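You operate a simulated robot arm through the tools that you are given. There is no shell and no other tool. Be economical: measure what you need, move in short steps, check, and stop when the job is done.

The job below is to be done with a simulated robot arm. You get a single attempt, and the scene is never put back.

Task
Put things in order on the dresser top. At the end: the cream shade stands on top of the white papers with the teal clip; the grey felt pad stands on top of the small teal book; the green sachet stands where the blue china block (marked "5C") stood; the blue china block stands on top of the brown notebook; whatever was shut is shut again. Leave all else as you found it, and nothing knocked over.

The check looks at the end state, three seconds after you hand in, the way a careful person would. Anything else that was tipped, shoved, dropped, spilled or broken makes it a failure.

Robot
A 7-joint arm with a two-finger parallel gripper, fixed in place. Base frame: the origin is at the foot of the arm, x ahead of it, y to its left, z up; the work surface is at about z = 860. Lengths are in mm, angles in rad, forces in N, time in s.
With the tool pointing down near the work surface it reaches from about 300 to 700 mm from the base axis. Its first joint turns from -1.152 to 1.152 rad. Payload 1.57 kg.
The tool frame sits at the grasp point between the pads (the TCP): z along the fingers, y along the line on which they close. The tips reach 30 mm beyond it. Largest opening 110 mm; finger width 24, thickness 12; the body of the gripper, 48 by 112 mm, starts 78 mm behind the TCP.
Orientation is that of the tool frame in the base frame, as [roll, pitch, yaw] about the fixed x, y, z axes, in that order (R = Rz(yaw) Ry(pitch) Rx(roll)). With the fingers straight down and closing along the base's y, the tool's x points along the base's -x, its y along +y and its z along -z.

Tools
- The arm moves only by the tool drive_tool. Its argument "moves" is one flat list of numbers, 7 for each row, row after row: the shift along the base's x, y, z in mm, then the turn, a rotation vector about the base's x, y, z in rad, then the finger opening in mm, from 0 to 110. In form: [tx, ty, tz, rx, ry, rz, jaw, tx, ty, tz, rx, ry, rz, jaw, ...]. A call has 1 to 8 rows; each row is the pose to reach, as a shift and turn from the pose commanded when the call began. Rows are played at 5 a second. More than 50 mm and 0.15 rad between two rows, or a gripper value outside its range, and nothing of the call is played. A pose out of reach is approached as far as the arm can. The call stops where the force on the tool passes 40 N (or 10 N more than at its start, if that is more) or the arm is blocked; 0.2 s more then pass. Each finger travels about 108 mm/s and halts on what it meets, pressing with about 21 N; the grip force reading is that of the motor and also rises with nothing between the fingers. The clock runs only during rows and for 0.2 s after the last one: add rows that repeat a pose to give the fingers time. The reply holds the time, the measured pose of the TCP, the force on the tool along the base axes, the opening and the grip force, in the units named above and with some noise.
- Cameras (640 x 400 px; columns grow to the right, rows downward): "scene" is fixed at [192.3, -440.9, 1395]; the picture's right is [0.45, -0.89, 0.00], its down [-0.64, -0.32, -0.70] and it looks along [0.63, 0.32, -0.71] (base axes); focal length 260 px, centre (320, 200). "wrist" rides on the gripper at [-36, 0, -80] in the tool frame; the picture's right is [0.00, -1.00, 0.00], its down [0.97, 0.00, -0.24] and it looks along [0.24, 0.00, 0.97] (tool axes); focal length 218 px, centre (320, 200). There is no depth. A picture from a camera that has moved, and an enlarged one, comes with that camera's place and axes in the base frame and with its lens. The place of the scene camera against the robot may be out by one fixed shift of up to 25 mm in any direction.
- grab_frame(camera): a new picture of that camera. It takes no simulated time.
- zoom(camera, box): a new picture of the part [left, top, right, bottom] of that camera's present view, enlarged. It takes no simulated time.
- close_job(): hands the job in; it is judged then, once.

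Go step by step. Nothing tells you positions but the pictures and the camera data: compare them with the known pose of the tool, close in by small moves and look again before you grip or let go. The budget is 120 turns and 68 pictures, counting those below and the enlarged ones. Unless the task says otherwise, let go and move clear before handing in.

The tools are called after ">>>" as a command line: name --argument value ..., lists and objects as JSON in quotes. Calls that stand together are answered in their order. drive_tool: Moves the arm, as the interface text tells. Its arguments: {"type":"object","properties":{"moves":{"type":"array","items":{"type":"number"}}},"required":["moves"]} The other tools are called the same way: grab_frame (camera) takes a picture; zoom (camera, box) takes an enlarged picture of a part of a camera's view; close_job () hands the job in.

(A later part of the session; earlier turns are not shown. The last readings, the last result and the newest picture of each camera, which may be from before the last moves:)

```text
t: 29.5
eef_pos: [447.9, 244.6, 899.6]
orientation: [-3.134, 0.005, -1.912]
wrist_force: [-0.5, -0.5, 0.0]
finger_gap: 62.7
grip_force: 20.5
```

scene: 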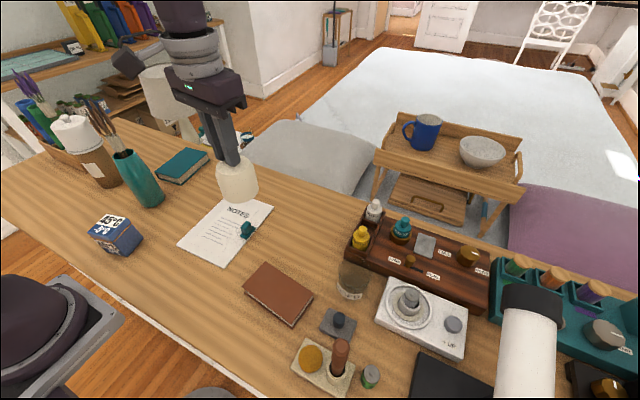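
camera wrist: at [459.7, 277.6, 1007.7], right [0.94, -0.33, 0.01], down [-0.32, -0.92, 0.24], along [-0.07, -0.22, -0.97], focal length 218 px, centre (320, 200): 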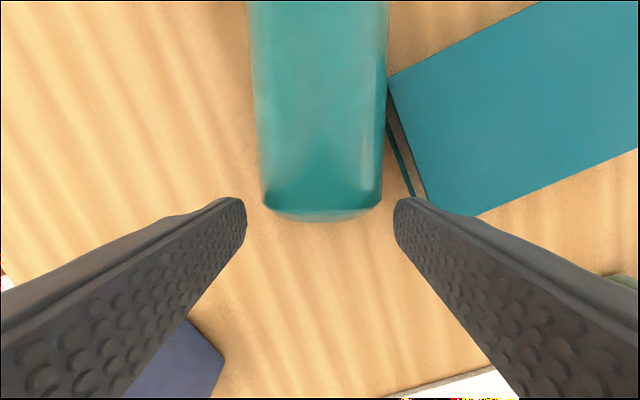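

The base end is gripped at 63 mm. I'll drag the vase straight back along its axis, away from jar and book.

>>> drive_tool --moves '[-5, -14, 1, 0, 0, 0, 40, -10, -28, 1, 0, 0, 0, 40, -15, -42, 1, 0, 0, 0, 40, -20, -56, 1, 0, 0, 0, 40, -25, -70, 1, 0, 0, 0, 40, -30, -84, 1, 0, 0, 0, 40, -34, -96, 1, 0, 0, 0, 40]'

>>> zoom --camera "scene" --box '[20, 60, 280, 270]'

```text
t: 31.1
eef_pos: [413.4, 149.1, 901.1]
orientation: [-3.134, 0.006, -1.909]
wrist_force: [0.0, -0.4, -1.7]
finger_gap: 62.8
grip_force: 20.7
```

```text
1.90 times, centred on (150, 165) of scene
camera zoom: at [192.4, -440.9, 1395.0], right [0.45, -0.89, 0.0], down [-0.64, -0.32, -0.7], along [0.63, 0.32, -0.71], focal length 495 px, centre (644, 267)
```

zoom: 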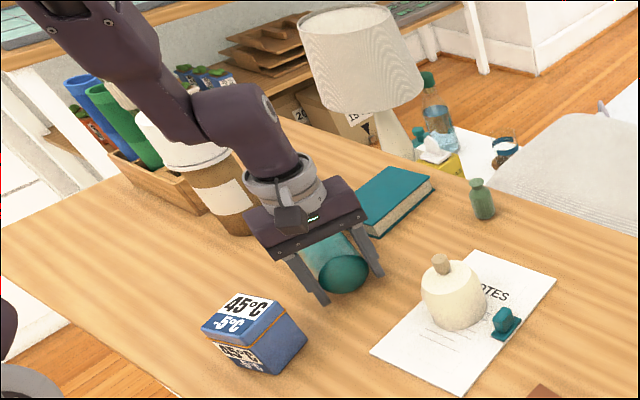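

The vase slid clear and nothing else moved. I'll drag it a little further for finger room beside the book, then open and slide the hand up to mid-body.

>>> drive_tool --moves '[-5, -8, 0, 0, 0, 0, 40, -10, -16, 0, 0, 0, 0, 40, -14, -24, 0, 0, 0, 0, 40, -14, -24, 0, 0, 0, 0, 55, -14, -24, 0, 0, 0, 0, 70, -14, -24, 0, 0, 0, 0, 84]'

>>> drive_tool --moves '[4, 12, 2, 0, 0, 0, 84, 8, 24, 2, 0, 0, 0, 84, 12, 36, 2, 0, 0, 0, 84, 16, 48, 2, 0, 0, 0, 84, 20, 59, 2, 0, 0, 0, 84, 24, 70, 2, 0, 0, 0, 84]'

>>> grab_frame --camera "wrist"

```text
t: 32.5
eef_pos: [399.4, 125.6, 901.4]
orientation: [-3.134, 0.005, -1.909]
wrist_force: [-0.2, -0.1, 0.2]
finger_gap: 84.0
grip_force: 0.0
```

```text
t: 33.9
eef_pos: [424.9, 194.3, 902.5]
orientation: [-3.135, 0.005, -1.909]
wrist_force: [-0.1, -0.4, 0.2]
finger_gap: 83.9
grip_force: 0.1
```

```text
22 pictures are left
camera wrist: at [436.3, 228.8, 982.4], right [0.94, -0.33, 0.01], down [-0.32, -0.92, 0.24], along [-0.07, -0.22, -0.97], focal length 218 px, centre (320, 200)
```

wrist: 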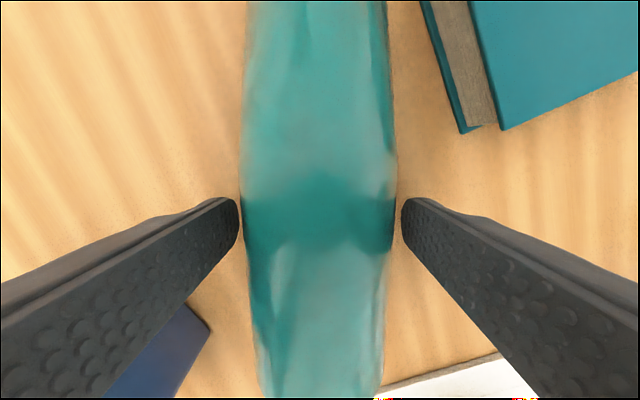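

The hand is centered at mid-body. I'll grip, lift 70 mm and check that the vase comes along level.

>>> drive_tool --moves '[0, 0, 0, 0, 0, 0, 70, 0, 0, 0, 0, 0, 0, 50, 0, 0, 0, 0, 0, 0, 45, 0, 0, 15, 0, 0, 0, 45, 0, 5, 40, 0, 0, 0, 45, 0, 10, 70, 0, 0, 0, 45]'

>>> zoom --camera "scene" --box '[20, 60, 280, 270]'

```text
t: 35.3
eef_pos: [423.2, 204.7, 973.4]
orientation: [-3.135, 0.006, -1.908]
wrist_force: [0.3, -0.2, -2.1]
finger_gap: 62.1
grip_force: 21.0
```

```text
1.90 times, centred on (150, 165) of scene
camera zoom: at [192.3, -440.9, 1395.0], right [0.45, -0.89, 0.0], down [-0.64, -0.32, -0.7], along [0.63, 0.32, -0.71], focal length 495 px, centre (644, 267)
```

zoom: 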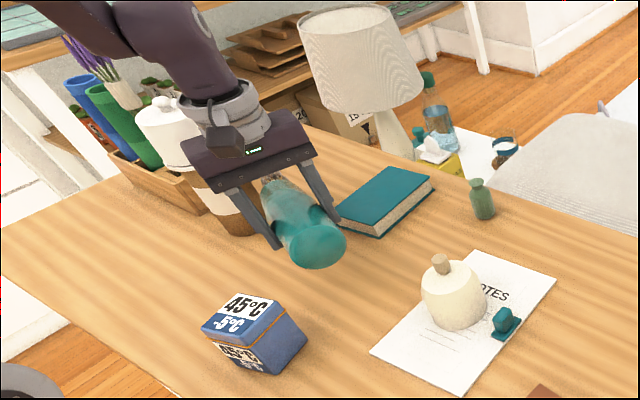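

The vase is held and light. I'll start tipping it upright, first half.

>>> drive_tool --moves '[0, 2, 8, 0.113, -0.04, 0, 45, 0, 4, 15, 0.226, -0.08, 0, 45, 0, 6, 20, 0.34, -0.12, 0, 45, 0, 8, 25, 0.453, -0.16, 0, 45, 0, 10, 30, 0.566, -0.2, 0, 45, 0, 12, 30, 0.679, -0.24, 0, 45, 0, 14, 30, 0.74, -0.262, 0, 45]'

>>> drive_tool --moves '[0, 2, 0, 0.113, -0.04, 0, 45, 0, 4, 0, 0.226, -0.08, 0, 45, 0, 6, 0, 0.34, -0.12, 0, 45, 0, 8, 0, 0.453, -0.16, 0, 45, 0, 10, 0, 0.566, -0.2, 0, 45, 0, 12, 0, 0.679, -0.24, 0, 45, 0, 14, 0, 0.74, -0.262, 0, 45]'

>>> grab_frame --camera "scene"

```text
t: 36.9
eef_pos: [424.7, 219.3, 1002.5]
orientation: [-3.131, 0.793, -1.909]
wrist_force: [0.0, 0.2, -3.0]
finger_gap: 62.6
grip_force: 20.7
```

```text
t: 38.5
eef_pos: [425.1, 232.3, 1003.6]
orientation: [-0.248, 1.566, 0.974]
wrist_force: [-0.3, 0.4, -3.3]
finger_gap: 62.3
grip_force: 21.2
```

```text
20 pictures are left
```

scene: 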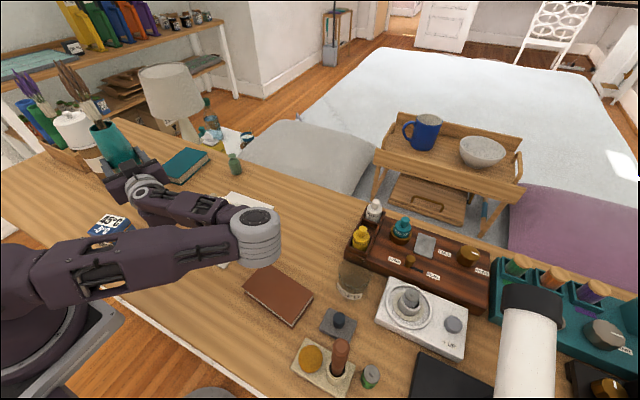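

The vase is upright in the hand, but the forearm now runs low across the papers. I'll enlarge that area to see its clearance to the shade.

>>> zoom --camera "scene" --box '[70, 100, 290, 280]'

```text
2.22 times, centred on (180, 190) of scene
camera zoom: at [192.3, -440.9, 1395.0], right [0.45, -0.89, 0.0], down [-0.64, -0.32, -0.7], along [0.63, 0.32, -0.71], focal length 578 px, centre (631, 222)
```

zoom: 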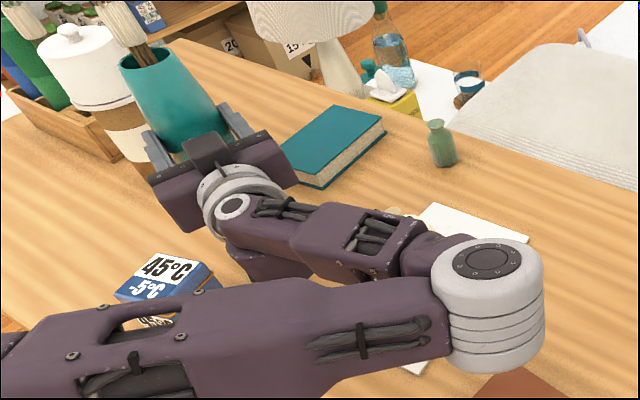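

The knob of the shade is still in place, but the elbow is low, so lowering with the hand fully horizontal is risky. I'll tilt the hand back by 0.3 rad, which raises the wrist, then lower so that the vase's base edge touches and swings it upright in the pads.

>>> drive_tool --moves '[2, 1, 0, -0.1, 0.035, 0, 45, 4, 2, 0, -0.2, 0.07, 0, 45, 5, 3, 0, -0.283, 0.1, 0, 45, 5, 3, -15, -0.283, 0.1, 0, 45, 5, 3, -30, -0.283, 0.1, 0, 45, 5, 3, -40, -0.283, 0.1, 0, 45]'

>>> grab_frame --camera "scene"

```text
t: 39.9
eef_pos: [428.4, 235.6, 961.9]
orientation: [-3.128, 1.275, -1.905]
wrist_force: [-0.2, 0.7, -2.8]
finger_gap: 62.4
grip_force: 21.3
```

```text
18 pictures are left
```

scene: 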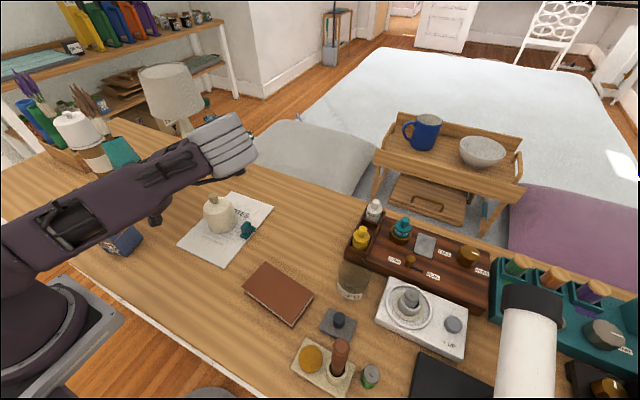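

Now the elbow is up and everything is clear, with the shade untouched. I'll lower slowly until the base edge touches.

>>> drive_tool --moves '[0, 0, -5, 0, 0, 0, 45, 0, 0, -10, 0, 0, 0, 45, 0, 0, -14, 0, 0, 0, 45, 0, 0, -17, 0, 0, 0, 45, 0, 0, -19, 0, 0, 0, 45]'

>>> drive_tool --moves '[0, 0, -2, 0, 0, 0, 45, 0, 0, -4, 0, 0, 0, 45, 0, 0, -4, 0, 0, 0, 45]'

```text
t: 41.1
eef_pos: [428.8, 235.9, 943.6]
orientation: [-3.13, 1.276, -1.908]
wrist_force: [0.9, -0.5, -2.6]
finger_gap: 62.1
grip_force: 21.1
```

```text
t: 41.9
eef_pos: [429.3, 235.0, 942.1]
orientation: [-3.121, 1.276, -1.897]
wrist_force: [-0.7, -0.3, 13.4]
finger_gap: 62.4
grip_force: 21.3
```

Contact is at about z = 942. I'll press down gently to swing the vase upright.

>>> drive_tool --moves '[0, 0, -2, 0, 0, 0, 45, 0, 0, -3, 0, 0, 0, 45]'

>>> drive_tool --moves '[0, 0, -2, 0, 0, 0, 45, 0, 0, -3, 0, 0, 0, 45]'

>>> zoom --camera "scene" --box '[40, 80, 220, 240]'

```text
t: 42.5
eef_pos: [429.3, 235.7, 936.7]
orientation: [-3.13, 1.278, -1.904]
wrist_force: [-0.7, -2.9, 12.4]
finger_gap: 62.4
grip_force: 21.3
```

```text
t: 43.1
eef_pos: [429.0, 235.4, 934.8]
orientation: [-3.13, 1.276, -1.907]
wrist_force: [2.6, -0.6, 11.4]
finger_gap: 62.3
grip_force: 21.9
```

```text
2.50 times, centred on (130, 160) of scene
camera zoom: at [192.2, -441.1, 1395.0], right [0.45, -0.89, 0.0], down [-0.64, -0.32, -0.7], along [0.63, 0.32, -0.71], focal length 650 px, centre (795, 300)
```

zoom: 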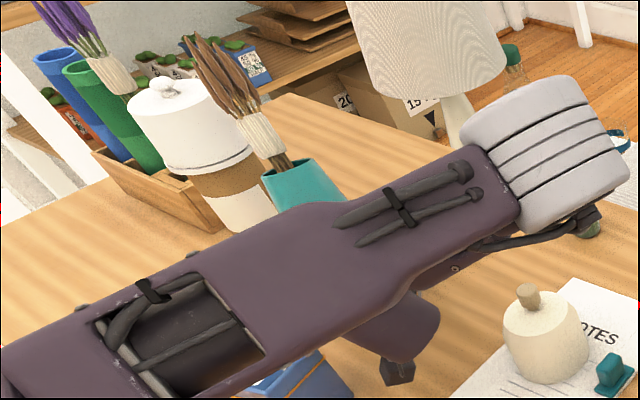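

It is nearly upright, leaning about 5° still. I'll press a little further until the base seats.

>>> drive_tool --moves '[0, 0, -1.5, 0, 0, 0, 45, 0, 0, -2.5, 0, 0, 0, 45]'

>>> drive_tool --moves '[0, 0, -1, 0, 0, 0, 45, 0, 0, -2, 0, 0, 0, 45]'

```text
t: 43.7
eef_pos: [429.0, 236.0, 932.9]
orientation: [-3.127, 1.276, -1.903]
wrist_force: [1.4, 0.3, 12.0]
finger_gap: 62.7
grip_force: 21.3
```

```text
t: 44.3
eef_pos: [428.6, 235.6, 929.3]
orientation: [-3.131, 1.274, -1.906]
wrist_force: [-0.1, -0.2, 12.2]
finger_gap: 63.0
grip_force: 20.6
```

The force stays constant, which could mean the pads are slipping instead of pivoting. I'll look.

>>> zoom --camera "scene" --box '[40, 80, 220, 240]'

```text
2.50 times, centred on (130, 160) of scene
camera zoom: at [192.2, -441.1, 1395.0], right [0.45, -0.89, 0.0], down [-0.64, -0.32, -0.7], along [0.63, 0.32, -0.71], focal length 650 px, centre (795, 300)
```

zoom: 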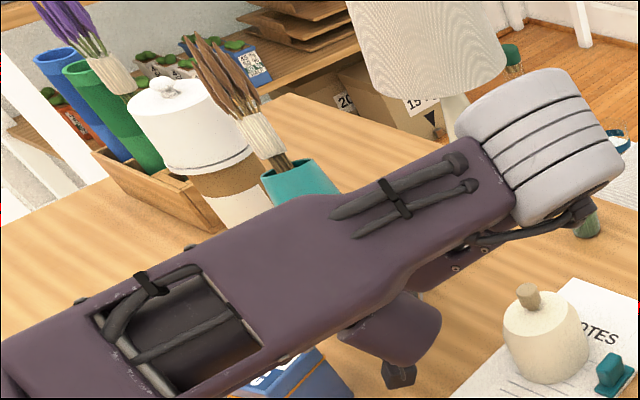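

The vase seems to have slid in the pads while still leaning roughly 10–15°. I'll lift 6 mm, turn the hand 0.12 rad further toward horizontal, and look again.

>>> drive_tool --moves '[0, 0, 6, 0, 0, 0, 45, 0, 0, 6, 0.04, -0.014, 0, 45, 0, 0, 6, 0.08, -0.028, 0, 45, 0, 0, 6, 0.113, -0.04, 0, 45]'

>>> zoom --camera "scene" --box '[40, 80, 220, 240]'

```text
t: 45.3
eef_pos: [428.4, 235.9, 936.0]
orientation: [-3.127, 1.392, -1.904]
wrist_force: [-0.4, 0.7, -1.8]
finger_gap: 62.2
grip_force: 21.2
```

```text
2.50 times, centred on (130, 160) of scene
camera zoom: at [192.4, -440.9, 1395.0], right [0.45, -0.89, 0.0], down [-0.64, -0.32, -0.7], along [0.63, 0.32, -0.71], focal length 650 px, centre (795, 300)
```

zoom: 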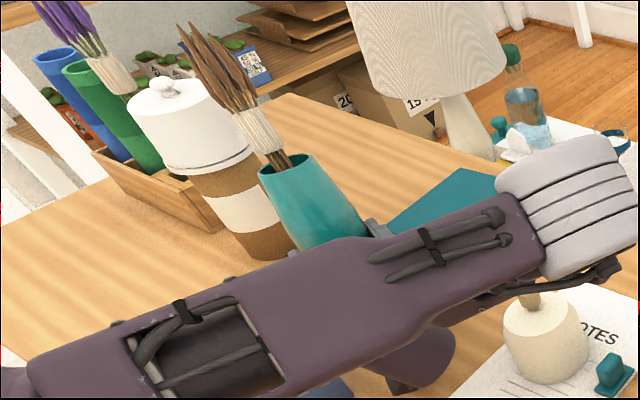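

By its outline the vase is now within about 10° of vertical, which is stable. I'll lower to contact.

>>> drive_tool --moves '[0, 0, -2, 0, 0, 0, 45, 0, 0, -4, 0, 0, 0, 45, 0, 0, -5, 0, 0, 0, 45]'

>>> drive_tool --moves '[0, 0, -1, 0, 0, 0, 45, 0, 0, -2, 0, 0, 0, 45]'

```text
t: 46.1
eef_pos: [429.0, 237.2, 929.7]
orientation: [-3.128, 1.395, -1.904]
wrist_force: [-0.3, -0.2, -3.3]
finger_gap: 62.3
grip_force: 20.9
```

```text
t: 46.7
eef_pos: [428.4, 236.1, 928.7]
orientation: [-3.128, 1.396, -1.903]
wrist_force: [0.8, 0.4, -2.2]
finger_gap: 62.4
grip_force: 20.5
```

>>> drive_tool --moves '[0, 0, -1, 0, 0, 0, 45, 0, 0, -2, 0, 0, 0, 45]'

>>> drive_tool --moves '[0, 0, -1, 0, 0, 0, 45, 0, 0, -2, 0, 0, 0, 45]'

```text
t: 47.3
eef_pos: [429.0, 234.5, 928.3]
orientation: [-3.121, 1.395, -1.894]
wrist_force: [-2.0, -1.9, 5.6]
finger_gap: 62.3
grip_force: 20.8
```

```text
t: 47.8
eef_pos: [428.7, 235.1, 927.7]
orientation: [-3.116, 1.396, -1.892]
wrist_force: [-1.2, -4.7, 11.8]
finger_gap: 62.4
grip_force: 21.1
stopped in row 2: the force on the tool passed its limit (the readings are from after the stop); the commanded pose is now the measured one
```

Firm contact now. I'll open the fingers a little at a time so the vase settles guided.

>>> drive_tool --moves '[0, 0, 0, 0, 0, 0, 61, 0, 0, 0, 0, 0, 0, 64, 0, 0, 0, 0, 0, 0, 66, 0, 0, 0, 0, 0, 0, 69, 0, 0, 0, 0, 0, 0, 73]'

>>> zoom --camera "scene" --box '[40, 80, 220, 240]'

```text
t: 49.0
eef_pos: [428.3, 235.3, 926.9]
orientation: [-3.112, 1.398, -1.891]
wrist_force: [-4.5, -5.9, 20.4]
finger_gap: 73.0
grip_force: 0.0
```

```text
2.50 times, centred on (130, 160) of scene
camera zoom: at [192.0, -441.1, 1395.0], right [0.45, -0.89, 0.0], down [-0.64, -0.32, -0.7], along [0.63, 0.32, -0.71], focal length 650 px, centre (795, 300)
```

zoom: 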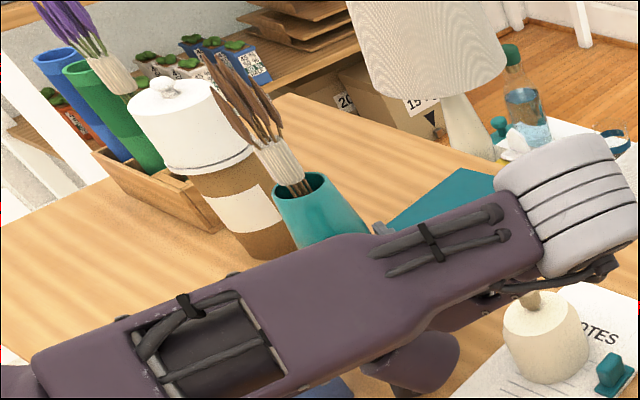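

The vase stands upright with mouth and brushes back at their original place in the picture. The tool still feels about 20 N upward, so part of the wrist is touching something; I'll open wider, rise a little and back straight out.

>>> drive_tool --moves '[0, 0, 3, 0, 0, 0, 82, 0, 0, 6, 0, 0, 0, 84, -4, -11, 12, 0, 0, 0, 84, -8, -23, 16, 0, 0, 0, 84, -13, -38, 22, 0, 0, 0, 84, -18, -52, 28, 0, 0, 0, 84, -24, -68, 38, 0, 0, 0, 84, -30, -85, 50, 0, 0, 0, 84]'

>>> grab_frame --camera "scene"

```text
t: 50.8
eef_pos: [405.0, 160.6, 975.0]
orientation: [-3.112, 1.398, -1.888]
wrist_force: [0.0, 0.8, 0.1]
finger_gap: 84.3
grip_force: 0.1
out of reach, approached as far as the arm can: row 8
```

```text
13 pictures are left
```

scene: 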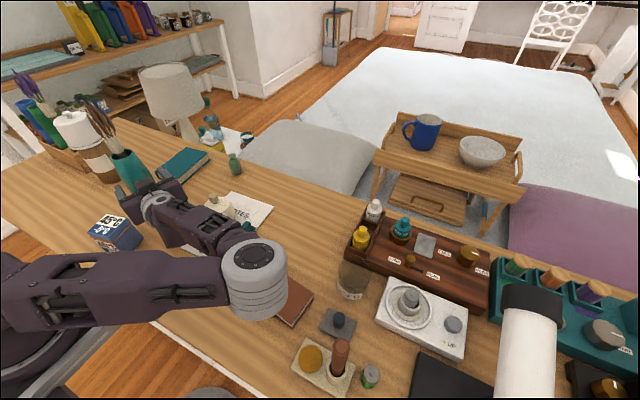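

The vase stands freely. The elbow is low again, so I'll raise the hand while turning it back to pointing down.

>>> drive_tool --moves '[0, 0, 15, -0.06, 0.02, 0, 84, 0, 0, 35, -0.17, 0.06, 0, 84, 0, -2, 60, -0.28, 0.1, 0, 84, 0, -4, 85, -0.4, 0.14, 0, 84, 0, -6, 110, -0.51, 0.18, 0, 84, 0, -8, 135, -0.62, 0.22, 0, 84, 0, -10, 160, -0.73, 0.26, 0, 84]'

>>> drive_tool --moves '[0, 0, 10, -0.1, 0.035, 0, 84, 0, 0, 20, -0.21, 0.074, 0, 84, 0, 0, 25, -0.32, 0.113, 0, 84, 0, 0, 25, -0.43, 0.15, 0, 84, 0, 0, 25, -0.54, 0.19, 0, 84, 0, 0, 25, -0.588, 0.207, 0, 84]'

```text
t: 52.4
eef_pos: [405.1, 149.6, 1138.1]
orientation: [-3.132, 0.623, -1.907]
wrist_force: [-0.5, -0.4, -0.8]
finger_gap: 83.9
grip_force: 0.0
```

```text
t: 53.8
eef_pos: [405.4, 148.3, 1161.5]
orientation: [-3.133, -0.002, -1.908]
wrist_force: [-0.1, -0.7, -1.1]
finger_gap: 83.9
grip_force: 0.1
```

The hand is vertical again. Next is the blue block at about (290, 159), with its top near z = 928. I'll move above it and turn to match its sides.

>>> drive_tool --moves '[-20, 0, 0, 0, 0, -0.14, 84, -40, 2, -10, 0, 0, -0.28, 84, -60, 4, -30, 0, 0, -0.42, 84, -80, 6, -50, 0, 0, -0.56, 84, -100, 8, -75, 0, 0, -0.7, 84, -110, 10, -95, 0, 0, -0.84, 84, -114, 11, -105, 0, 0, -0.98, 84, -114, 11, -110, 0, 0, -1.03, 84]'

>>> grab_frame --camera "wrist"

```text
t: 55.6
eef_pos: [289.8, 159.9, 1052.2]
orientation: [-3.136, 0.0, -2.939]
wrist_force: [-1.2, 0.2, 0.0]
finger_gap: 84.1
grip_force: 0.2
```

```text
12 pictures are left
camera wrist: at [325.9, 167.8, 1131.1], right [0.2, -0.98, 0.01], down [-0.95, -0.19, 0.24], along [-0.23, -0.06, -0.97], focal length 218 px, centre (320, 200)
```

wrist: 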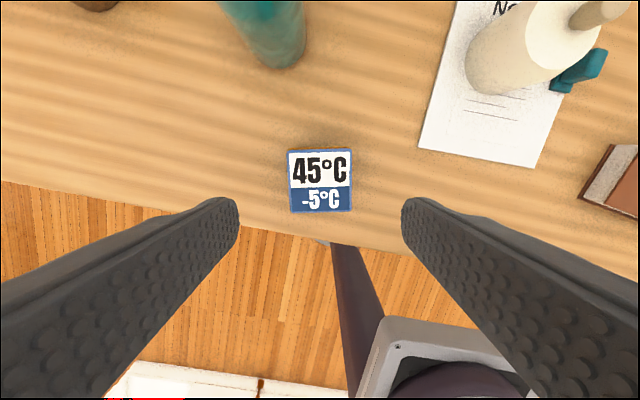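

The block is aligned with the fingers; its centre is (295.5, 158.6), which I note for the sachet. I'll descend around it and grip.

>>> drive_tool --moves '[5.5, -1, -30, 0, 0, 0, 86, 5.5, -1, -65, 0, 0, 0, 86, 5.5, -1, -100, 0, 0, 0, 86, 5.5, -1, -130, 0, 0, 0, 86, 5.5, -1, -150, 0, 0, 0, 86, 5.5, -1, -150, 0, 0, 0, 70, 5.5, -1, -150, 0, 0, 0, 50, 5.5, -1, -150, 0, 0, 0, 45]'

```text
t: 57.4
eef_pos: [296.6, 158.8, 900.6]
orientation: [-3.134, 0.001, -2.939]
wrist_force: [-0.1, 0.5, 0.3]
finger_gap: 58.0
grip_force: 20.8
```

The block is held at 58 mm. I'll lift it and carry it toward the notebook at about (358, -240), keeping clear of the shade.

>>> drive_tool --moves '[0, 0, 40, 0, 0, 0, 45, 5, 0, 85, 0, 0, 0, 45, 20, -10, 120, 0, 0, 0, 45, 35, -50, 125, 0, 0, -0.05, 45, 45, -95, 125, 0, 0, -0.1, 45, 50, -140, 125, 0, 0, -0.15, 45, 55, -185, 125, 0, 0, -0.2, 45, 58, -230, 125, 0, 0, -0.25, 45]'

>>> drive_tool --moves '[0, -45, 0, 0, 0, -0.05, 45, 1, -90, 0, 0, 0, -0.05, 45, 2, -130, 0, 0, 0, -0.05, 45, 3, -169, -20, 0, 0, -0.05, 45, 3, -169, -55, 0, 0, -0.05, 45, 3, -169, -55, 0, 0, -0.05, 45]'

>>> grab_frame --camera "wrist"

```text
t: 59.2
eef_pos: [351.5, -69.7, 1028.7]
orientation: [-3.135, -0.001, 3.094]
wrist_force: [0.5, 0.7, -2.3]
finger_gap: 58.0
grip_force: 21.5
```

```text
t: 60.6
eef_pos: [355.9, -241.0, 971.8]
orientation: [-3.135, -0.001, 3.046]
wrist_force: [0.3, 0.1, -1.9]
finger_gap: 58.0
grip_force: 21.1
```

```text
11 pictures are left
camera wrist: at [392.1, -243.5, 1051.7], right [-0.1, -1.0, 0.01], down [-0.97, 0.1, 0.24], along [-0.24, 0.02, -0.97], focal length 218 px, centre (320, 200)
```

wrist: 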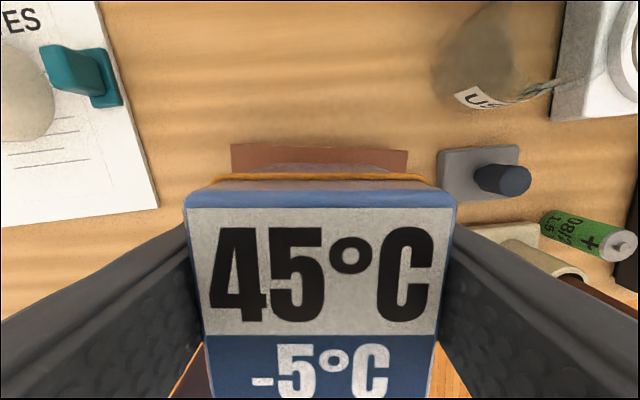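

The block is centred over the notebook. I'll descend and feel for contact.

>>> drive_tool --moves '[-2, 0, -15, 0, 0, 0, 45, -2, 0, -30, 0, 0, 0, 45, -2, 0, -38, 0, 0, 0, 45, -2, 0, -42, 0, 0, 0, 45]'

>>> drive_tool --moves '[0, 0, -2, 0, 0, 0, 45, 0, 0, -4, 0, 0, 0, 45, 0, 0, -5, 0, 0, 0, 45]'

```text
t: 61.6
eef_pos: [354.9, -240.4, 929.0]
orientation: [-3.132, 0.001, 3.046]
wrist_force: [-0.2, -1.1, 14.6]
finger_gap: 57.7
grip_force: 21.2
```

```text
t: 62.4
eef_pos: [354.4, -240.3, 923.4]
orientation: [-3.135, 0.002, 3.045]
wrist_force: [1.5, 0.9, 13.1]
finger_gap: 57.8
grip_force: 20.9
```

The block is resting on the notebook. I'll release and rise straight up.

>>> drive_tool --moves '[0, 0, 1, 0, 0, 0, 62, 0, 0, 1, 0, 0, 0, 80, 0, 0, 2, 0, 0, 0, 84, 0, 0, 40, 0, 0, 0, 84, 0, 0, 85, 0, 0, 0, 84, 0, 0, 110, 0, 0, 0, 84]'

```text
t: 63.8
eef_pos: [357.1, -240.7, 1034.1]
orientation: [-3.136, 0.0, 3.047]
wrist_force: [0.3, -0.4, 0.1]
finger_gap: 83.7
grip_force: 0.0
```

Now for the grey felt pad near (356, -375). I'll move above it, keeping clear of the tall brush handle at about (284, -406), and check.

>>> drive_tool --moves '[0, -45, 0, 0, 0, 0, 60, 0, -90, 0, 0, 0, 0.05, 50, 0, -134, -10, 0, 0, 0.09, 50, 0, -134, -50, 0, 0, 0.09, 50, 0, -134, -50, 0, 0, 0.09, 50]'

>>> grab_frame --camera "wrist"

```text
t: 65.0
eef_pos: [356.7, -372.8, 986.0]
orientation: [-3.135, -0.002, 3.136]
wrist_force: [0.4, 0.5, 0.9]
finger_gap: 50.3
grip_force: 0.1
```

```text
10 pictures are left
camera wrist: at [392.9, -373.1, 1065.0], right [-0.01, -1.0, 0.01], down [-0.97, 0.01, 0.24], along [-0.24, -0.01, -0.97], focal length 218 px, centre (320, 200)
```

wrist: 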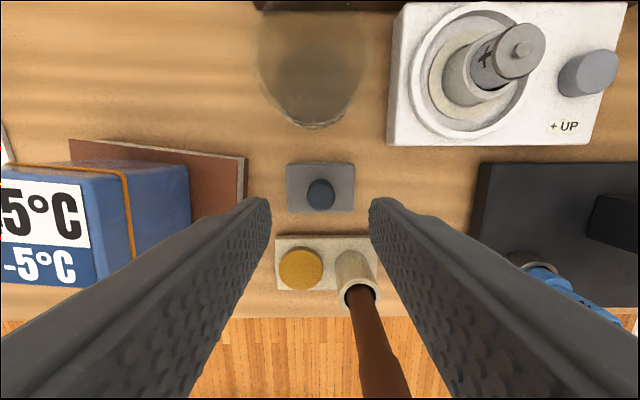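

The knob is centred between the fingers. I'll descend, close on it, and lift a little.

>>> drive_tool --moves '[-1, -2, -30, 0, 0, 0, 50, -1, -2, -60, 0, 0, 0, 50, -1, -2, -78, 0, 0, 0, 50, -1, -2, -78, 0, 0, 0, 35, -1, -2, -78, 0, 0, 0, 20, -1, -2, -78, 0, 0, 0, 5, -1, -2, -78, 0, 0, 0, 5]'

```text
t: 66.6
eef_pos: [355.0, -377.1, 906.7]
orientation: [-3.134, 0.001, 3.136]
wrist_force: [0.2, 0.2, -0.4]
finger_gap: 20.5
grip_force: 21.1
```

The knob is held. I'll lift and carry the pad around the front of the shade toward the book, staying away from the brushes.

>>> drive_tool --moves '[0, 0, 45, 0, 0, 0, 5, 0, 10, 90, 0, 0, 0, 5, 5, 40, 120, 0, 0, -0.05, 5, 20, 80, 125, 0, 0, -0.1, 5, 40, 120, 125, 0, 0, -0.15, 5, 60, 160, 125, 0, 0, -0.2, 5, 85, 200, 125, 0, 0, -0.25, 5, 110, 240, 125, 0, 0, -0.3, 5]'

>>> drive_tool --moves '[20, 40, 0, 0, 0, -0.1, 5, 40, 80, 0, 0, 0, -0.22, 5, 55, 120, 0, 0, 0, -0.34, 5, 70, 160, 0, 0, 0, -0.46, 5, 78, 200, 0, 0, 0, -0.58, 5, 82, 235, 0, 0, 0, -0.7, 5, 84, 260, 0, 0, 0, -0.77, 5]'

```text
t: 68.4
eef_pos: [464.4, -136.3, 1031.7]
orientation: [-3.135, 0.0, 2.832]
wrist_force: [0.8, 0.5, -0.4]
finger_gap: 20.6
grip_force: 21.2
```

```text
t: 70.0
eef_pos: [549.2, 123.3, 1031.3]
orientation: [-3.134, 0.0, 2.064]
wrist_force: [0.5, -0.1, -0.3]
finger_gap: 20.6
grip_force: 20.8
```

I'm short of the book. I'll tilt the hand 0.25 rad so that the wrist stays away from the brushes, come closer and look.

>>> drive_tool --moves '[1, 20, 0, 0.1, 0.043, 0, 5, 3, 50, -10, 0.23, 0.0975, 0, 5, 5, 80, -30, 0.23, 0.0975, 0, 5, 5, 80, -40, 0.23, 0.0975, 0, 5]'

>>> grab_frame --camera "scene"

```text
t: 71.0
eef_pos: [552.3, 204.0, 990.2]
orientation: [3.126, -0.251, 2.069]
wrist_force: [0.2, 0.0, -0.7]
finger_gap: 20.4
grip_force: 20.7
```

```text
9 pictures are left
```

scene: 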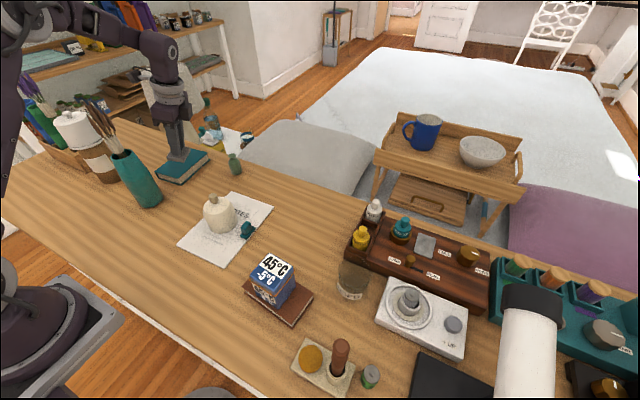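

All is in order so far: the vase is back in place, the block is on the notebook, and the arm is well clear of the brushes. I'll go over the book and lower.

>>> drive_tool --moves '[2, 18, -10, 0, 0, 0, 5, 6, 40, -20, 0, 0, 0, 5, 6, 44, -35, 0, 0, 0, 5, 6, 44, -40, 0, 0, 0, 5, 6, 44, -44, 0, 0, 0, 5]'

>>> grab_frame --camera "wrist"

```text
t: 72.2
eef_pos: [558.6, 248.1, 947.3]
orientation: [3.126, -0.247, 2.069]
wrist_force: [0.3, 0.1, -0.9]
finger_gap: 20.4
grip_force: 21.1
```

```text
8 pictures are left
camera wrist: at [584.9, 199.7, 1015.1], right [-0.88, -0.47, -0.02], down [-0.42, 0.77, 0.47], along [-0.21, 0.42, -0.88], focal length 218 px, centre (320, 200)
```

wrist: 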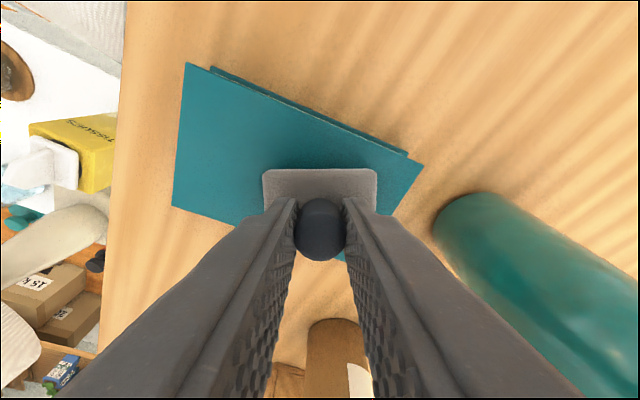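

The pad is over the book (corners about (512, 208), (649, 224), (641, 313)). I'll shift 12 mm further in and lower to contact.

>>> drive_tool --moves '[8, 2, 0, 0, 0, 0, 5, 13, 3, -2, 0, 0, 0, 5, 13, 3, -4, 0, 0, 0, 5, 13, 3, -6, 0, 0, 0, 5]'

>>> drive_tool --moves '[0, 0, -2, 0, 0, 0, 5, 0, 0, -3, 0, 0, 0, 5]'

```text
t: 73.2
eef_pos: [572.2, 249.9, 941.0]
orientation: [3.125, -0.247, 2.069]
wrist_force: [0.4, 0.0, -0.4]
finger_gap: 21.0
grip_force: 20.7
```

```text
t: 73.8
eef_pos: [571.8, 250.7, 940.3]
orientation: [3.121, -0.246, 2.068]
wrist_force: [-0.8, -0.4, 24.3]
finger_gap: 20.8
grip_force: 21.4
```

Contact on the pad's lower edge. I'll raise slightly, take out most of the tilt (the forearm is far above the brushes) and lower again.

>>> drive_tool --moves '[0, 0, 3, 0, 0, 0, 5, -1, 3, 3, -0.08, -0.034, 0, 5, -3, 6, 3, -0.17, -0.072, 0, 5, -3, 6, 0, -0.17, -0.072, 0, 5, -3, 6, -2, -0.17, -0.072, 0, 5]'

>>> drive_tool --moves '[0, 0, -2, 0, 0, 0, 5, 0, 0, -4, 0, 0, 0, 5]'

```text
t: 75.0
eef_pos: [568.5, 257.2, 937.0]
orientation: [-3.141, -0.063, 2.067]
wrist_force: [-2.7, -1.9, 12.2]
finger_gap: 20.5
grip_force: 21.2
```

```text
t: 75.6
eef_pos: [568.2, 258.2, 934.1]
orientation: [3.14, -0.063, 2.067]
wrist_force: [-8.4, 1.0, 34.2]
finger_gap: 20.9
grip_force: 21.3
```

The pad is on the book. I'll ease off 2 mm, release, and back up toward the right, away from the brushes.

>>> drive_tool --moves '[0, 0, 3, 0, 0, 0, 5, 0, 0, 3, 0, 0, 0, 26, 0, 0, 4, 0, 0, 0, 45, 0, 0, 40, 0, 0, 0, 50, 0, -5, 85, 0, 0, 0, 50, 0, -40, 110, 0, 0, 0, 50, -5, -80, 120, 0, 0, 0, 50]'

>>> zoom --camera "scene" --box '[60, 90, 280, 270]'

```text
t: 77.2
eef_pos: [564.4, 177.9, 1049.5]
orientation: [-3.141, -0.065, 2.065]
wrist_force: [-0.1, 0.8, 0.1]
finger_gap: 50.2
grip_force: 0.1
```

```text
2.22 times, centred on (170, 180) of scene
camera zoom: at [192.4, -440.9, 1395.0], right [0.45, -0.89, 0.0], down [-0.64, -0.32, -0.7], along [0.63, 0.32, -0.71], focal length 578 px, centre (653, 244)
```

zoom: 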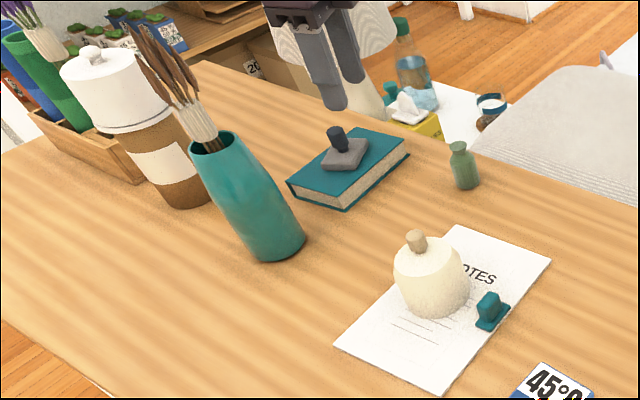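

The pad is standing on the book and everything there looks right. Comparing pictures, the falling vase seems to have pushed the lidded jar about 20 mm forward. I'll go around the brushes to above the jar to look closely.

>>> drive_tool --moves '[-5, 30, 25, 0, 0, 0, 60, -15, 65, 45, 0.03, 0.012, 0.1, 60, -30, 100, 65, 0.058, 0.025, 0.2, 60, -50, 135, 78, 0.058, 0.025, 0.3, 60, -70, 170, 82, 0.058, 0.025, 0.4, 60, -85, 205, 84, 0.058, 0.025, 0.5, 60]'

>>> grab_frame --camera "wrist"

```text
t: 78.6
eef_pos: [480.2, 375.5, 1131.8]
orientation: [3.136, -0.125, 2.549]
wrist_force: [0.1, -0.4, -0.1]
finger_gap: 60.1
grip_force: 0.1
out of reach, approached as far as the arm can: row 6
```

```text
6 pictures are left
camera wrist: at [517.8, 349.5, 1205.5], right [-0.56, -0.83, -0.01], down [-0.78, 0.52, 0.36], along [-0.3, 0.21, -0.93], focal length 218 px, centre (320, 200)
```

wrist: 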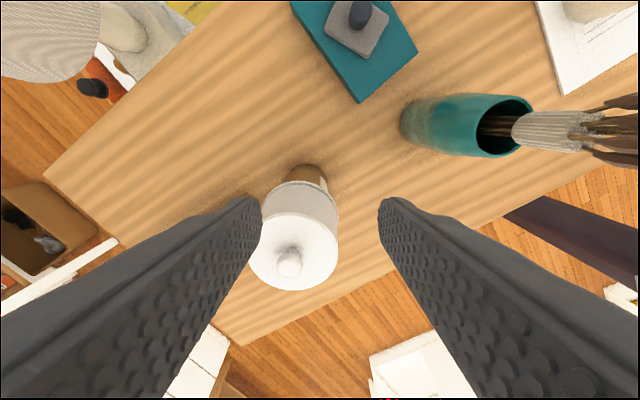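

The jar's knob is at about (449, 427, 1071), so the jar has moved roughly 18 mm in +x. I'll swing back inward, straighten the hand and turn it so the fingers can straddle the lid from the robot's side.

>>> drive_tool --moves '[-15, -2, 0, -0.02, -0.03, 0.1, 80, -30, -4, 0, -0.04, -0.06, 0.2, 100, -45, -6, 0, -0.07, -0.103, 0.3, 110, -60, -8, 0, -0.07, -0.103, 0.43, 110, -75, -10, 0, -0.07, -0.103, 0.56, 110, -90, -10, 0, -0.07, -0.103, 0.69, 110, -95, -12, 0, -0.07, -0.103, 0.8, 110]'

>>> drive_tool --moves '[0, 0, 0, 0, 0, 0.14, 110, 0, 0, 0, 0, 0, 0.28, 110, 0, 0, 0, 0, 0, 0.42, 110, 0, 0, 0, 0, 0, 0.55, 110]'

```text
t: 80.2
eef_pos: [385.7, 363.1, 1133.1]
orientation: [-3.112, -0.013, -2.917]
wrist_force: [0.7, -0.3, -0.1]
finger_gap: 110.2
grip_force: 0.0
```

```text
t: 81.2
eef_pos: [385.6, 362.6, 1133.5]
orientation: [-3.113, -0.012, -2.368]
wrist_force: [0.4, 0.2, 0.6]
finger_gap: 110.3
grip_force: 0.1
```

The fingers now close tangentially. I'll take one picture to centre on the lid.

>>> drive_tool --moves '[10, 10, 0, 0.02, 0.02, 0, 110, 10, 10, 0, 0.02, 0.02, 0, 110]'

>>> grab_frame --camera "wrist"

```text
t: 81.8
eef_pos: [396.5, 371.9, 1135.2]
orientation: [-3.14, -0.013, -2.367]
wrist_force: [-0.3, 0.6, -0.3]
finger_gap: 110.1
grip_force: 0.0
```

```text
5 pictures are left
camera wrist: at [423.3, 398.4, 1212.9], right [0.7, -0.72, 0.0], down [-0.69, -0.68, 0.25], along [-0.18, -0.18, -0.97], focal length 218 px, centre (320, 200)
```

wrist: 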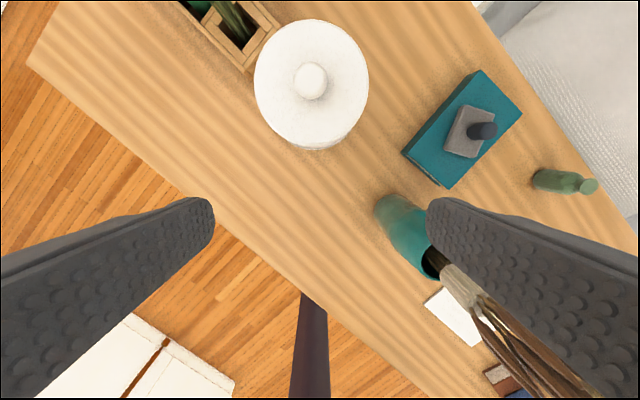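

The lid's axis is confirmed at (448, 428). I'll slide in with the fingers straddling the lid, then close gently on its sides to move the jar back.

>>> drive_tool --moves '[15, 16, -20, 0, 0, 0, 110, 30, 33, -45, 0, 0, 0, 110, 45, 49, -65, 0, 0, 0, 110, 51.5, 56, -83, 0, 0, 0, 110, 51.5, 56, -83, 0, 0, 0, 110]'

>>> drive_tool --moves '[0, 0, 0, 0, 0, 0, 95, 0, 0, 0, 0, 0, 0, 80, 0, 0, 0, 0, 0, 0, 65, 0, 0, 0, 0, 0, 0, 55]'

```text
t: 83.0
eef_pos: [447.8, 428.5, 1050.2]
orientation: [-3.14, -0.012, -2.367]
wrist_force: [-0.4, 0.4, -0.8]
finger_gap: 109.7
grip_force: 0.0
```

```text
t: 84.0
eef_pos: [446.9, 428.8, 1049.3]
orientation: [-3.141, -0.012, -2.367]
wrist_force: [-0.1, 0.8, 0.4]
finger_gap: 76.2
grip_force: 20.8
```

Clamped at 76 mm. I'll slide the jar slowly back by (-17, -14).

>>> drive_tool --moves '[-3, -2.5, 0, 0, 0, 0, 55, -6, -5, 0, 0, 0, 0, 55, -9, -7.5, 0, 0, 0, 0, 55, -12, -10, 0, 0, 0, 0, 55, -15, -12.5, 0, 0, 0, 0, 55, -17, -14, 0, 0, 0, 0, 55, -17, -14, 0, 0, 0, 0, 55]'

>>> zoom --camera "scene" --box '[20, 60, 280, 270]'

```text
t: 85.6
eef_pos: [430.3, 416.4, 1049.0]
orientation: [-3.14, -0.015, -2.368]
wrist_force: [-0.5, 0.6, 0.7]
finger_gap: 75.9
grip_force: 20.6
```

```text
1.90 times, centred on (150, 165) of scene
camera zoom: at [192.3, -440.9, 1395.0], right [0.45, -0.89, 0.0], down [-0.64, -0.32, -0.7], along [0.63, 0.32, -0.71], focal length 495 px, centre (644, 267)
```

zoom: 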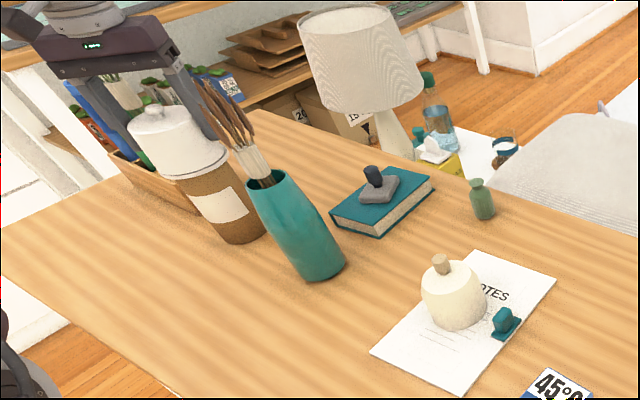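

The jar is back exactly where it was at the start. Now I'll lift the lid straight up with this grip and swing it inward around the brushes.

>>> drive_tool --moves '[0, 0, 10, 0, 0, 0, 55, 0, 0, 25, 0, 0, 0, 55, 0, 0, 45, 0, 0, 0, 55, 0, 0, 70, 0, 0, 0, 55, -3, -3, 90, 0, 0, 0, 55]'

```text
t: 86.8
eef_pos: [428.4, 411.7, 1140.6]
orientation: [-3.139, -0.014, -2.366]
wrist_force: [-0.6, 0.3, -0.2]
finger_gap: 76.2
grip_force: 20.6
```

The opening is still 76 mm, so the lid is in the hand. I'll carry it around the brushes to the free spot at about (395, 120).

>>> drive_tool --moves '[-25, -20, 0, 0, 0, 0, 55, -55, -45, -5, 0, 0, 0, 55, -80, -80, -10, 0, 0, 0, 55, -100, -120, -15, 0, 0, 0, 55, -110, -165, -20, 0, 0, 0, 55, -112, -210, -30, 0, 0, 0, 55, -100, -250, -50, 0, 0, 0, 55, -75, -280, -80, 0, 0, 0, 55]'

>>> drive_tool --moves '[25, -10, -25, 0, 0, 0, 55, 38, -14, -60, 0, 0, 0, 55, 38, -14, -100, 0, 0, 0, 55, 38, -14, -125, 0, 0, 0, 55, 38, -14, -135, 0, 0, 0, 55]'

```text
t: 88.6
eef_pos: [354.7, 132.3, 1060.6]
orientation: [-3.139, -0.01, -2.369]
wrist_force: [0.3, -0.5, -0.3]
finger_gap: 76.3
grip_force: 20.4
```

```text
t: 89.8
eef_pos: [389.5, 119.6, 926.7]
orientation: [-3.138, -0.014, -2.368]
wrist_force: [0.0, 0.4, 0.5]
finger_gap: 76.2
grip_force: 21.2
```

I'll ease it down to the table.

>>> drive_tool --moves '[0, 0, -3, 0, 0, 0, 55, 0, 0, -6, 0, 0, 0, 55, 0, 0, -9, 0, 0, 0, 55]'

>>> drive_tool --moves '[0, 0, -2, 0, 0, 0, 55, 0, 0, -4, 0, 0, 0, 55, 0, 0, -6, 0, 0, 0, 55]'

>>> drive_tool --moves '[0, 0, -2, 0, 0, 0, 55, 0, 0, -4, 0, 0, 0, 55]'

```text
t: 90.6
eef_pos: [390.6, 119.0, 917.4]
orientation: [-3.141, -0.014, -2.369]
wrist_force: [0.6, 0.4, 0.0]
finger_gap: 76.4
grip_force: 21.1
```

```text
t: 91.4
eef_pos: [389.7, 117.8, 912.6]
orientation: [-3.14, -0.013, -2.367]
wrist_force: [-2.3, 1.5, 24.8]
finger_gap: 76.5
grip_force: 20.7
```

```text
t: 92.0
eef_pos: [390.0, 117.8, 906.0]
orientation: [-3.14, -0.01, -2.367]
wrist_force: [0.4, 4.4, 24.2]
finger_gap: 76.7
grip_force: 21.2
```

The lid rests on the table at (390, 118). I'll let go, rise, and return to look straight down into the jar.

>>> drive_tool --moves '[0, 0, 1, 0, 0, 0, 80, 0, 0, 1, 0, 0, 0, 98, 0, 0, 10, 0, 0, 0, 104, 0, 0, 55, 0, 0, 0, 104, -15, 5, 100, 0, 0, 0, 104, -40, 15, 140, 0, 0, 0, 104, -65, 40, 165, 0, 0, 0, 104, -75, 80, 185, 0, 0, 0, 104]'

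>>> drive_tool --moves '[0, 45, 10, 0, 0, 0, 90, 10, 90, 20, 0, 0, 0, 80, 30, 130, 22, 0, 0, 0, 70, 60, 165, 22, 0, 0, 0, 60, 89, 190, 22, 0, 0, 0, 60, 89, 192, 22, 0, 0, 0, 60]'

>>> grab_frame --camera "wrist"

```text
t: 93.8
eef_pos: [314.3, 198.4, 1089.6]
orientation: [-3.14, -0.016, -2.368]
wrist_force: [-0.3, -0.3, 0.5]
finger_gap: 103.8
grip_force: 0.1
```

```text
t: 95.2
eef_pos: [405.6, 388.7, 1114.1]
orientation: [-3.14, -0.014, -2.368]
wrist_force: [-0.1, -0.1, 0.9]
finger_gap: 59.9
grip_force: 0.1
```

```text
3 pictures are left
camera wrist: at [432.1, 415.7, 1193.3], right [0.7, -0.72, 0.0], down [-0.69, -0.68, 0.25], along [-0.18, -0.18, -0.97], focal length 218 px, centre (320, 200)
```

wrist: 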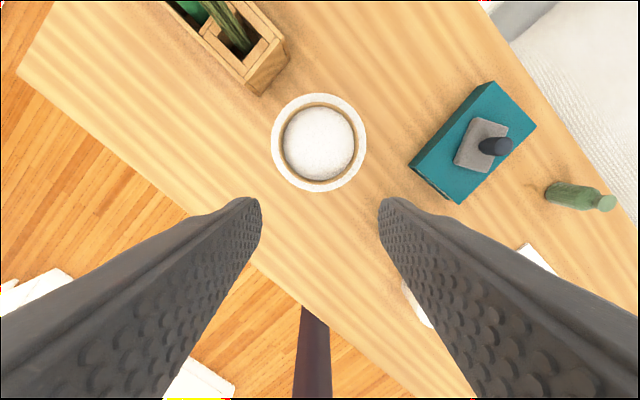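

The jar holds only something white, with no green sachet in plain view. I'll enlarge the opening and the wooden holder beside it.

>>> zoom --camera "wrist" --box '[160, 0, 400, 200]'

```text
2.00 times, centred on (280, 100) of wrist
camera zoom: at [432.1, 415.7, 1193.3], right [0.7, -0.72, 0.0], down [-0.69, -0.68, 0.25], along [-0.18, -0.18, -0.97], focal length 436 px, centre (400, 400)
```

zoom: 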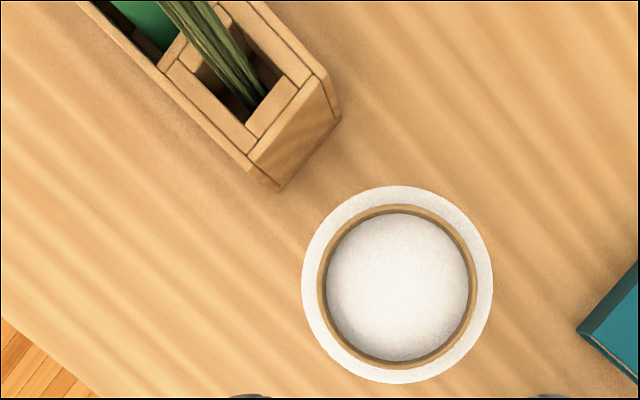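

The jar is just filled with something white, so it isn't the hiding place. Looking again, the small ribbed green pouch with a cinched neck near (638, 89) must be the sachet. First I'll put the lid back, retracing my path to it.

>>> drive_tool --moves '[-29, -2, 0, 0, 0, 0, 70, -59, -27, 0, 0, 0, 0, 80, -79, -62, -2, 0, 0, 0, 90, -89, -102, -12, 0, 0, 0, 104, -89, -147, -18, 0, 0, 0, 104, -89, -192, -22, 0, 0, 0, 104]'

>>> drive_tool --moves '[10, -40, -20, 0, 0, 0, 104, 35, -65, -45, 0, 0, 0, 104, 60, -75, -85, 0, 0, 0, 104, 75, -80, -130, 0, 0, 0, 104, 75, -80, -170, 0, 0, 0, 104, 75, -80, -185, 0, 0, 0, 104, 75, -80, -185, 0, 0, 0, 85]'

>>> drive_tool --moves '[0, 0, 0, 0, 0, 0, 70, 0, 0, 0, 0, 0, 0, 55, 0, 0, 0, 0, 0, 0, 55, 0, 0, 15, 0, 0, 0, 55, 0, 0, 40, 0, 0, 0, 55]'

```text
t: 96.6
eef_pos: [314.2, 196.7, 1090.3]
orientation: [-3.14, -0.011, -2.367]
wrist_force: [0.2, 1.2, -0.4]
finger_gap: 104.0
grip_force: 0.1
```

```text
t: 98.2
eef_pos: [389.5, 117.6, 906.1]
orientation: [-3.141, -0.012, -2.367]
wrist_force: [0.1, 0.7, -0.2]
finger_gap: 85.0
grip_force: 0.0
```

```text
t: 99.4
eef_pos: [390.7, 118.3, 947.3]
orientation: [-3.139, -0.014, -2.368]
wrist_force: [0.3, 0.4, 0.0]
finger_gap: 77.0
grip_force: 21.1
```

The lid is in the hand again. I'll carry it back along the same path to above the jar.

>>> drive_tool --moves '[0, 0, 40, 0, 0, 0, 55, -8, 3, 80, 0, 0, 0, 55, -25, 8, 105, 0, 0, 0, 55, -38, 14, 114, 0, 0, 0, 55]'

>>> drive_tool --moves '[-25, 30, 30, 0, 0, 0, 55, -37, 70, 50, 0, 0, 0, 55, -35, 115, 60, 0, 0, 0, 55, -25, 160, 65, 0, 0, 0, 55, -5, 200, 70, 0, 0, 0, 55, 20, 235, 75, 0, 0, 0, 55, 50, 260, 80, 0, 0, 0, 55, 75, 280, 80, 0, 0, 0, 55]'

>>> drive_tool --moves '[3, 3, -20, 0, 0, 0, 55, 3, 3, -50, 0, 0, 0, 55, 3, 3, -75, 0, 0, 0, 55, 3, 3, -82, 0, 0, 0, 55, 3, 3, -86, 0, 0, 0, 55, 3, 3, -89, 0, 0, 0, 55]'

```text
t: 100.4
eef_pos: [353.0, 130.9, 1062.1]
orientation: [-3.14, -0.014, -2.367]
wrist_force: [-0.6, 0.3, -1.3]
finger_gap: 77.0
grip_force: 21.3
```

```text
t: 102.2
eef_pos: [427.3, 412.0, 1139.8]
orientation: [-3.138, -0.015, -2.368]
wrist_force: [0.5, 0.0, -0.4]
finger_gap: 76.9
grip_force: 21.5
```

```text
t: 103.6
eef_pos: [429.0, 415.7, 1051.9]
orientation: [-3.14, -0.012, -2.367]
wrist_force: [0.8, 0.3, 0.0]
finger_gap: 77.0
grip_force: 20.7
```

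No contact yet, as expected. A few more millimetres down to seat it.

>>> drive_tool --moves '[0, 0, -2, 0, 0, 0, 55, 0, 0, -4, 0, 0, 0, 55, 0, 0, -6, 0, 0, 0, 55]'

>>> drive_tool --moves '[0, 0, -1, 0, 0, 0, 55, 0, 0, -2, 0, 0, 0, 55, 0, 0, -3, 0, 0, 0, 55]'

```text
t: 104.4
eef_pos: [430.1, 415.0, 1045.5]
orientation: [-3.141, -0.013, -2.369]
wrist_force: [-1.0, -0.2, -0.1]
finger_gap: 76.9
grip_force: 21.2
```

```text
t: 105.2
eef_pos: [430.1, 414.3, 1043.1]
orientation: [-3.138, -0.012, -2.367]
wrist_force: [-0.7, 1.0, -0.1]
finger_gap: 77.0
grip_force: 21.0
```

>>> drive_tool --moves '[0, 0, -1, 0, 0, 0, 55, 0, 0, -2, 0, 0, 0, 55, 0, 0, -3, 0, 0, 0, 55]'

>>> drive_tool --moves '[0, 0, -1, 0, 0, 0, 55, 0, 0, -2, 0, 0, 0, 55, 0, 0, -3, 0, 0, 0, 55]'

```text
t: 106.0
eef_pos: [429.8, 416.0, 1041.1]
orientation: [-3.139, -0.011, -2.369]
wrist_force: [-0.2, -0.1, 24.0]
finger_gap: 77.0
grip_force: 21.1
```

```text
t: 106.8
eef_pos: [429.6, 414.6, 1035.4]
orientation: [-3.141, -0.011, -2.367]
wrist_force: [1.1, 0.8, 22.7]
finger_gap: 77.3
grip_force: 21.1
```

The lid seated at the expected height. I'll release, rise straight up and withdraw inward.

>>> drive_tool --moves '[0, 0, 1, 0, 0, 0, 85, 0, 0, 2, 0, 0, 0, 104, 0, 0, 40, 0, 0, 0, 106, 0, 0, 85, 0, 0, 0, 106, -25, -25, 95, 0, 0, 0, 106, -55, -45, 90, 0, 0, 0, 100, -80, -80, 85, 0, 0, 0, 90, -100, -120, 80, 0, 0, 0, 80]'

>>> drive_tool --moves '[-8, -45, 0, 0, 0, 0, 70, -8, -90, 0, 0, 0, 0, 70, 5, -130, 0, 0, 0, 0, 70, 30, -170, 0, 0, 0, 0, 70, 65, -200, 0, 0, 0, 0, 70, 105, -220, 0, 0, 0, 0, 70, 150, -225, 0, 0, 0, 0, 70]'

>>> drive_tool --moves '[45, 5, -10, 0, 0, 0, 70, 85, 15, -30, 0, 0, 0, 70, 110, 25, -60, 0, 0, 0, 70, 115, 30, -90, 0, 0, 0, 70]'

```text
t: 108.6
eef_pos: [328.6, 296.7, 1117.5]
orientation: [-3.139, -0.013, -2.368]
wrist_force: [0.7, 0.3, -0.2]
finger_gap: 80.1
grip_force: 0.0
```

```text
t: 110.2
eef_pos: [477.4, 66.0, 1114.8]
orientation: [-3.138, -0.014, -2.366]
wrist_force: [0.1, 0.4, 0.8]
finger_gap: 70.0
grip_force: 0.1
```

```text
t: 111.2
eef_pos: [594.0, 101.1, 1025.0]
orientation: [-3.139, -0.012, -2.369]
wrist_force: [0.0, 0.5, -0.2]
finger_gap: 70.2
grip_force: 0.0
```

I'm near the sachet with the camera almost above it. I'll take one picture to measure it.

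>>> grab_frame --camera "wrist"

```text
1 pictures are left
camera wrist: at [620.8, 126.1, 1104.7], right [0.7, -0.72, 0.0], down [-0.69, -0.68, 0.25], along [-0.18, -0.18, -0.97], focal length 218 px, centre (320, 200)
```

wrist: 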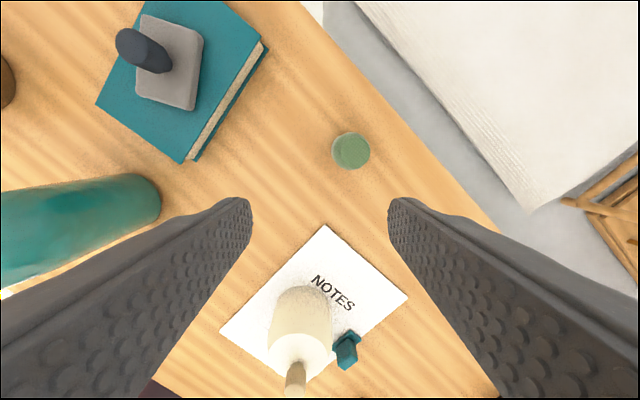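

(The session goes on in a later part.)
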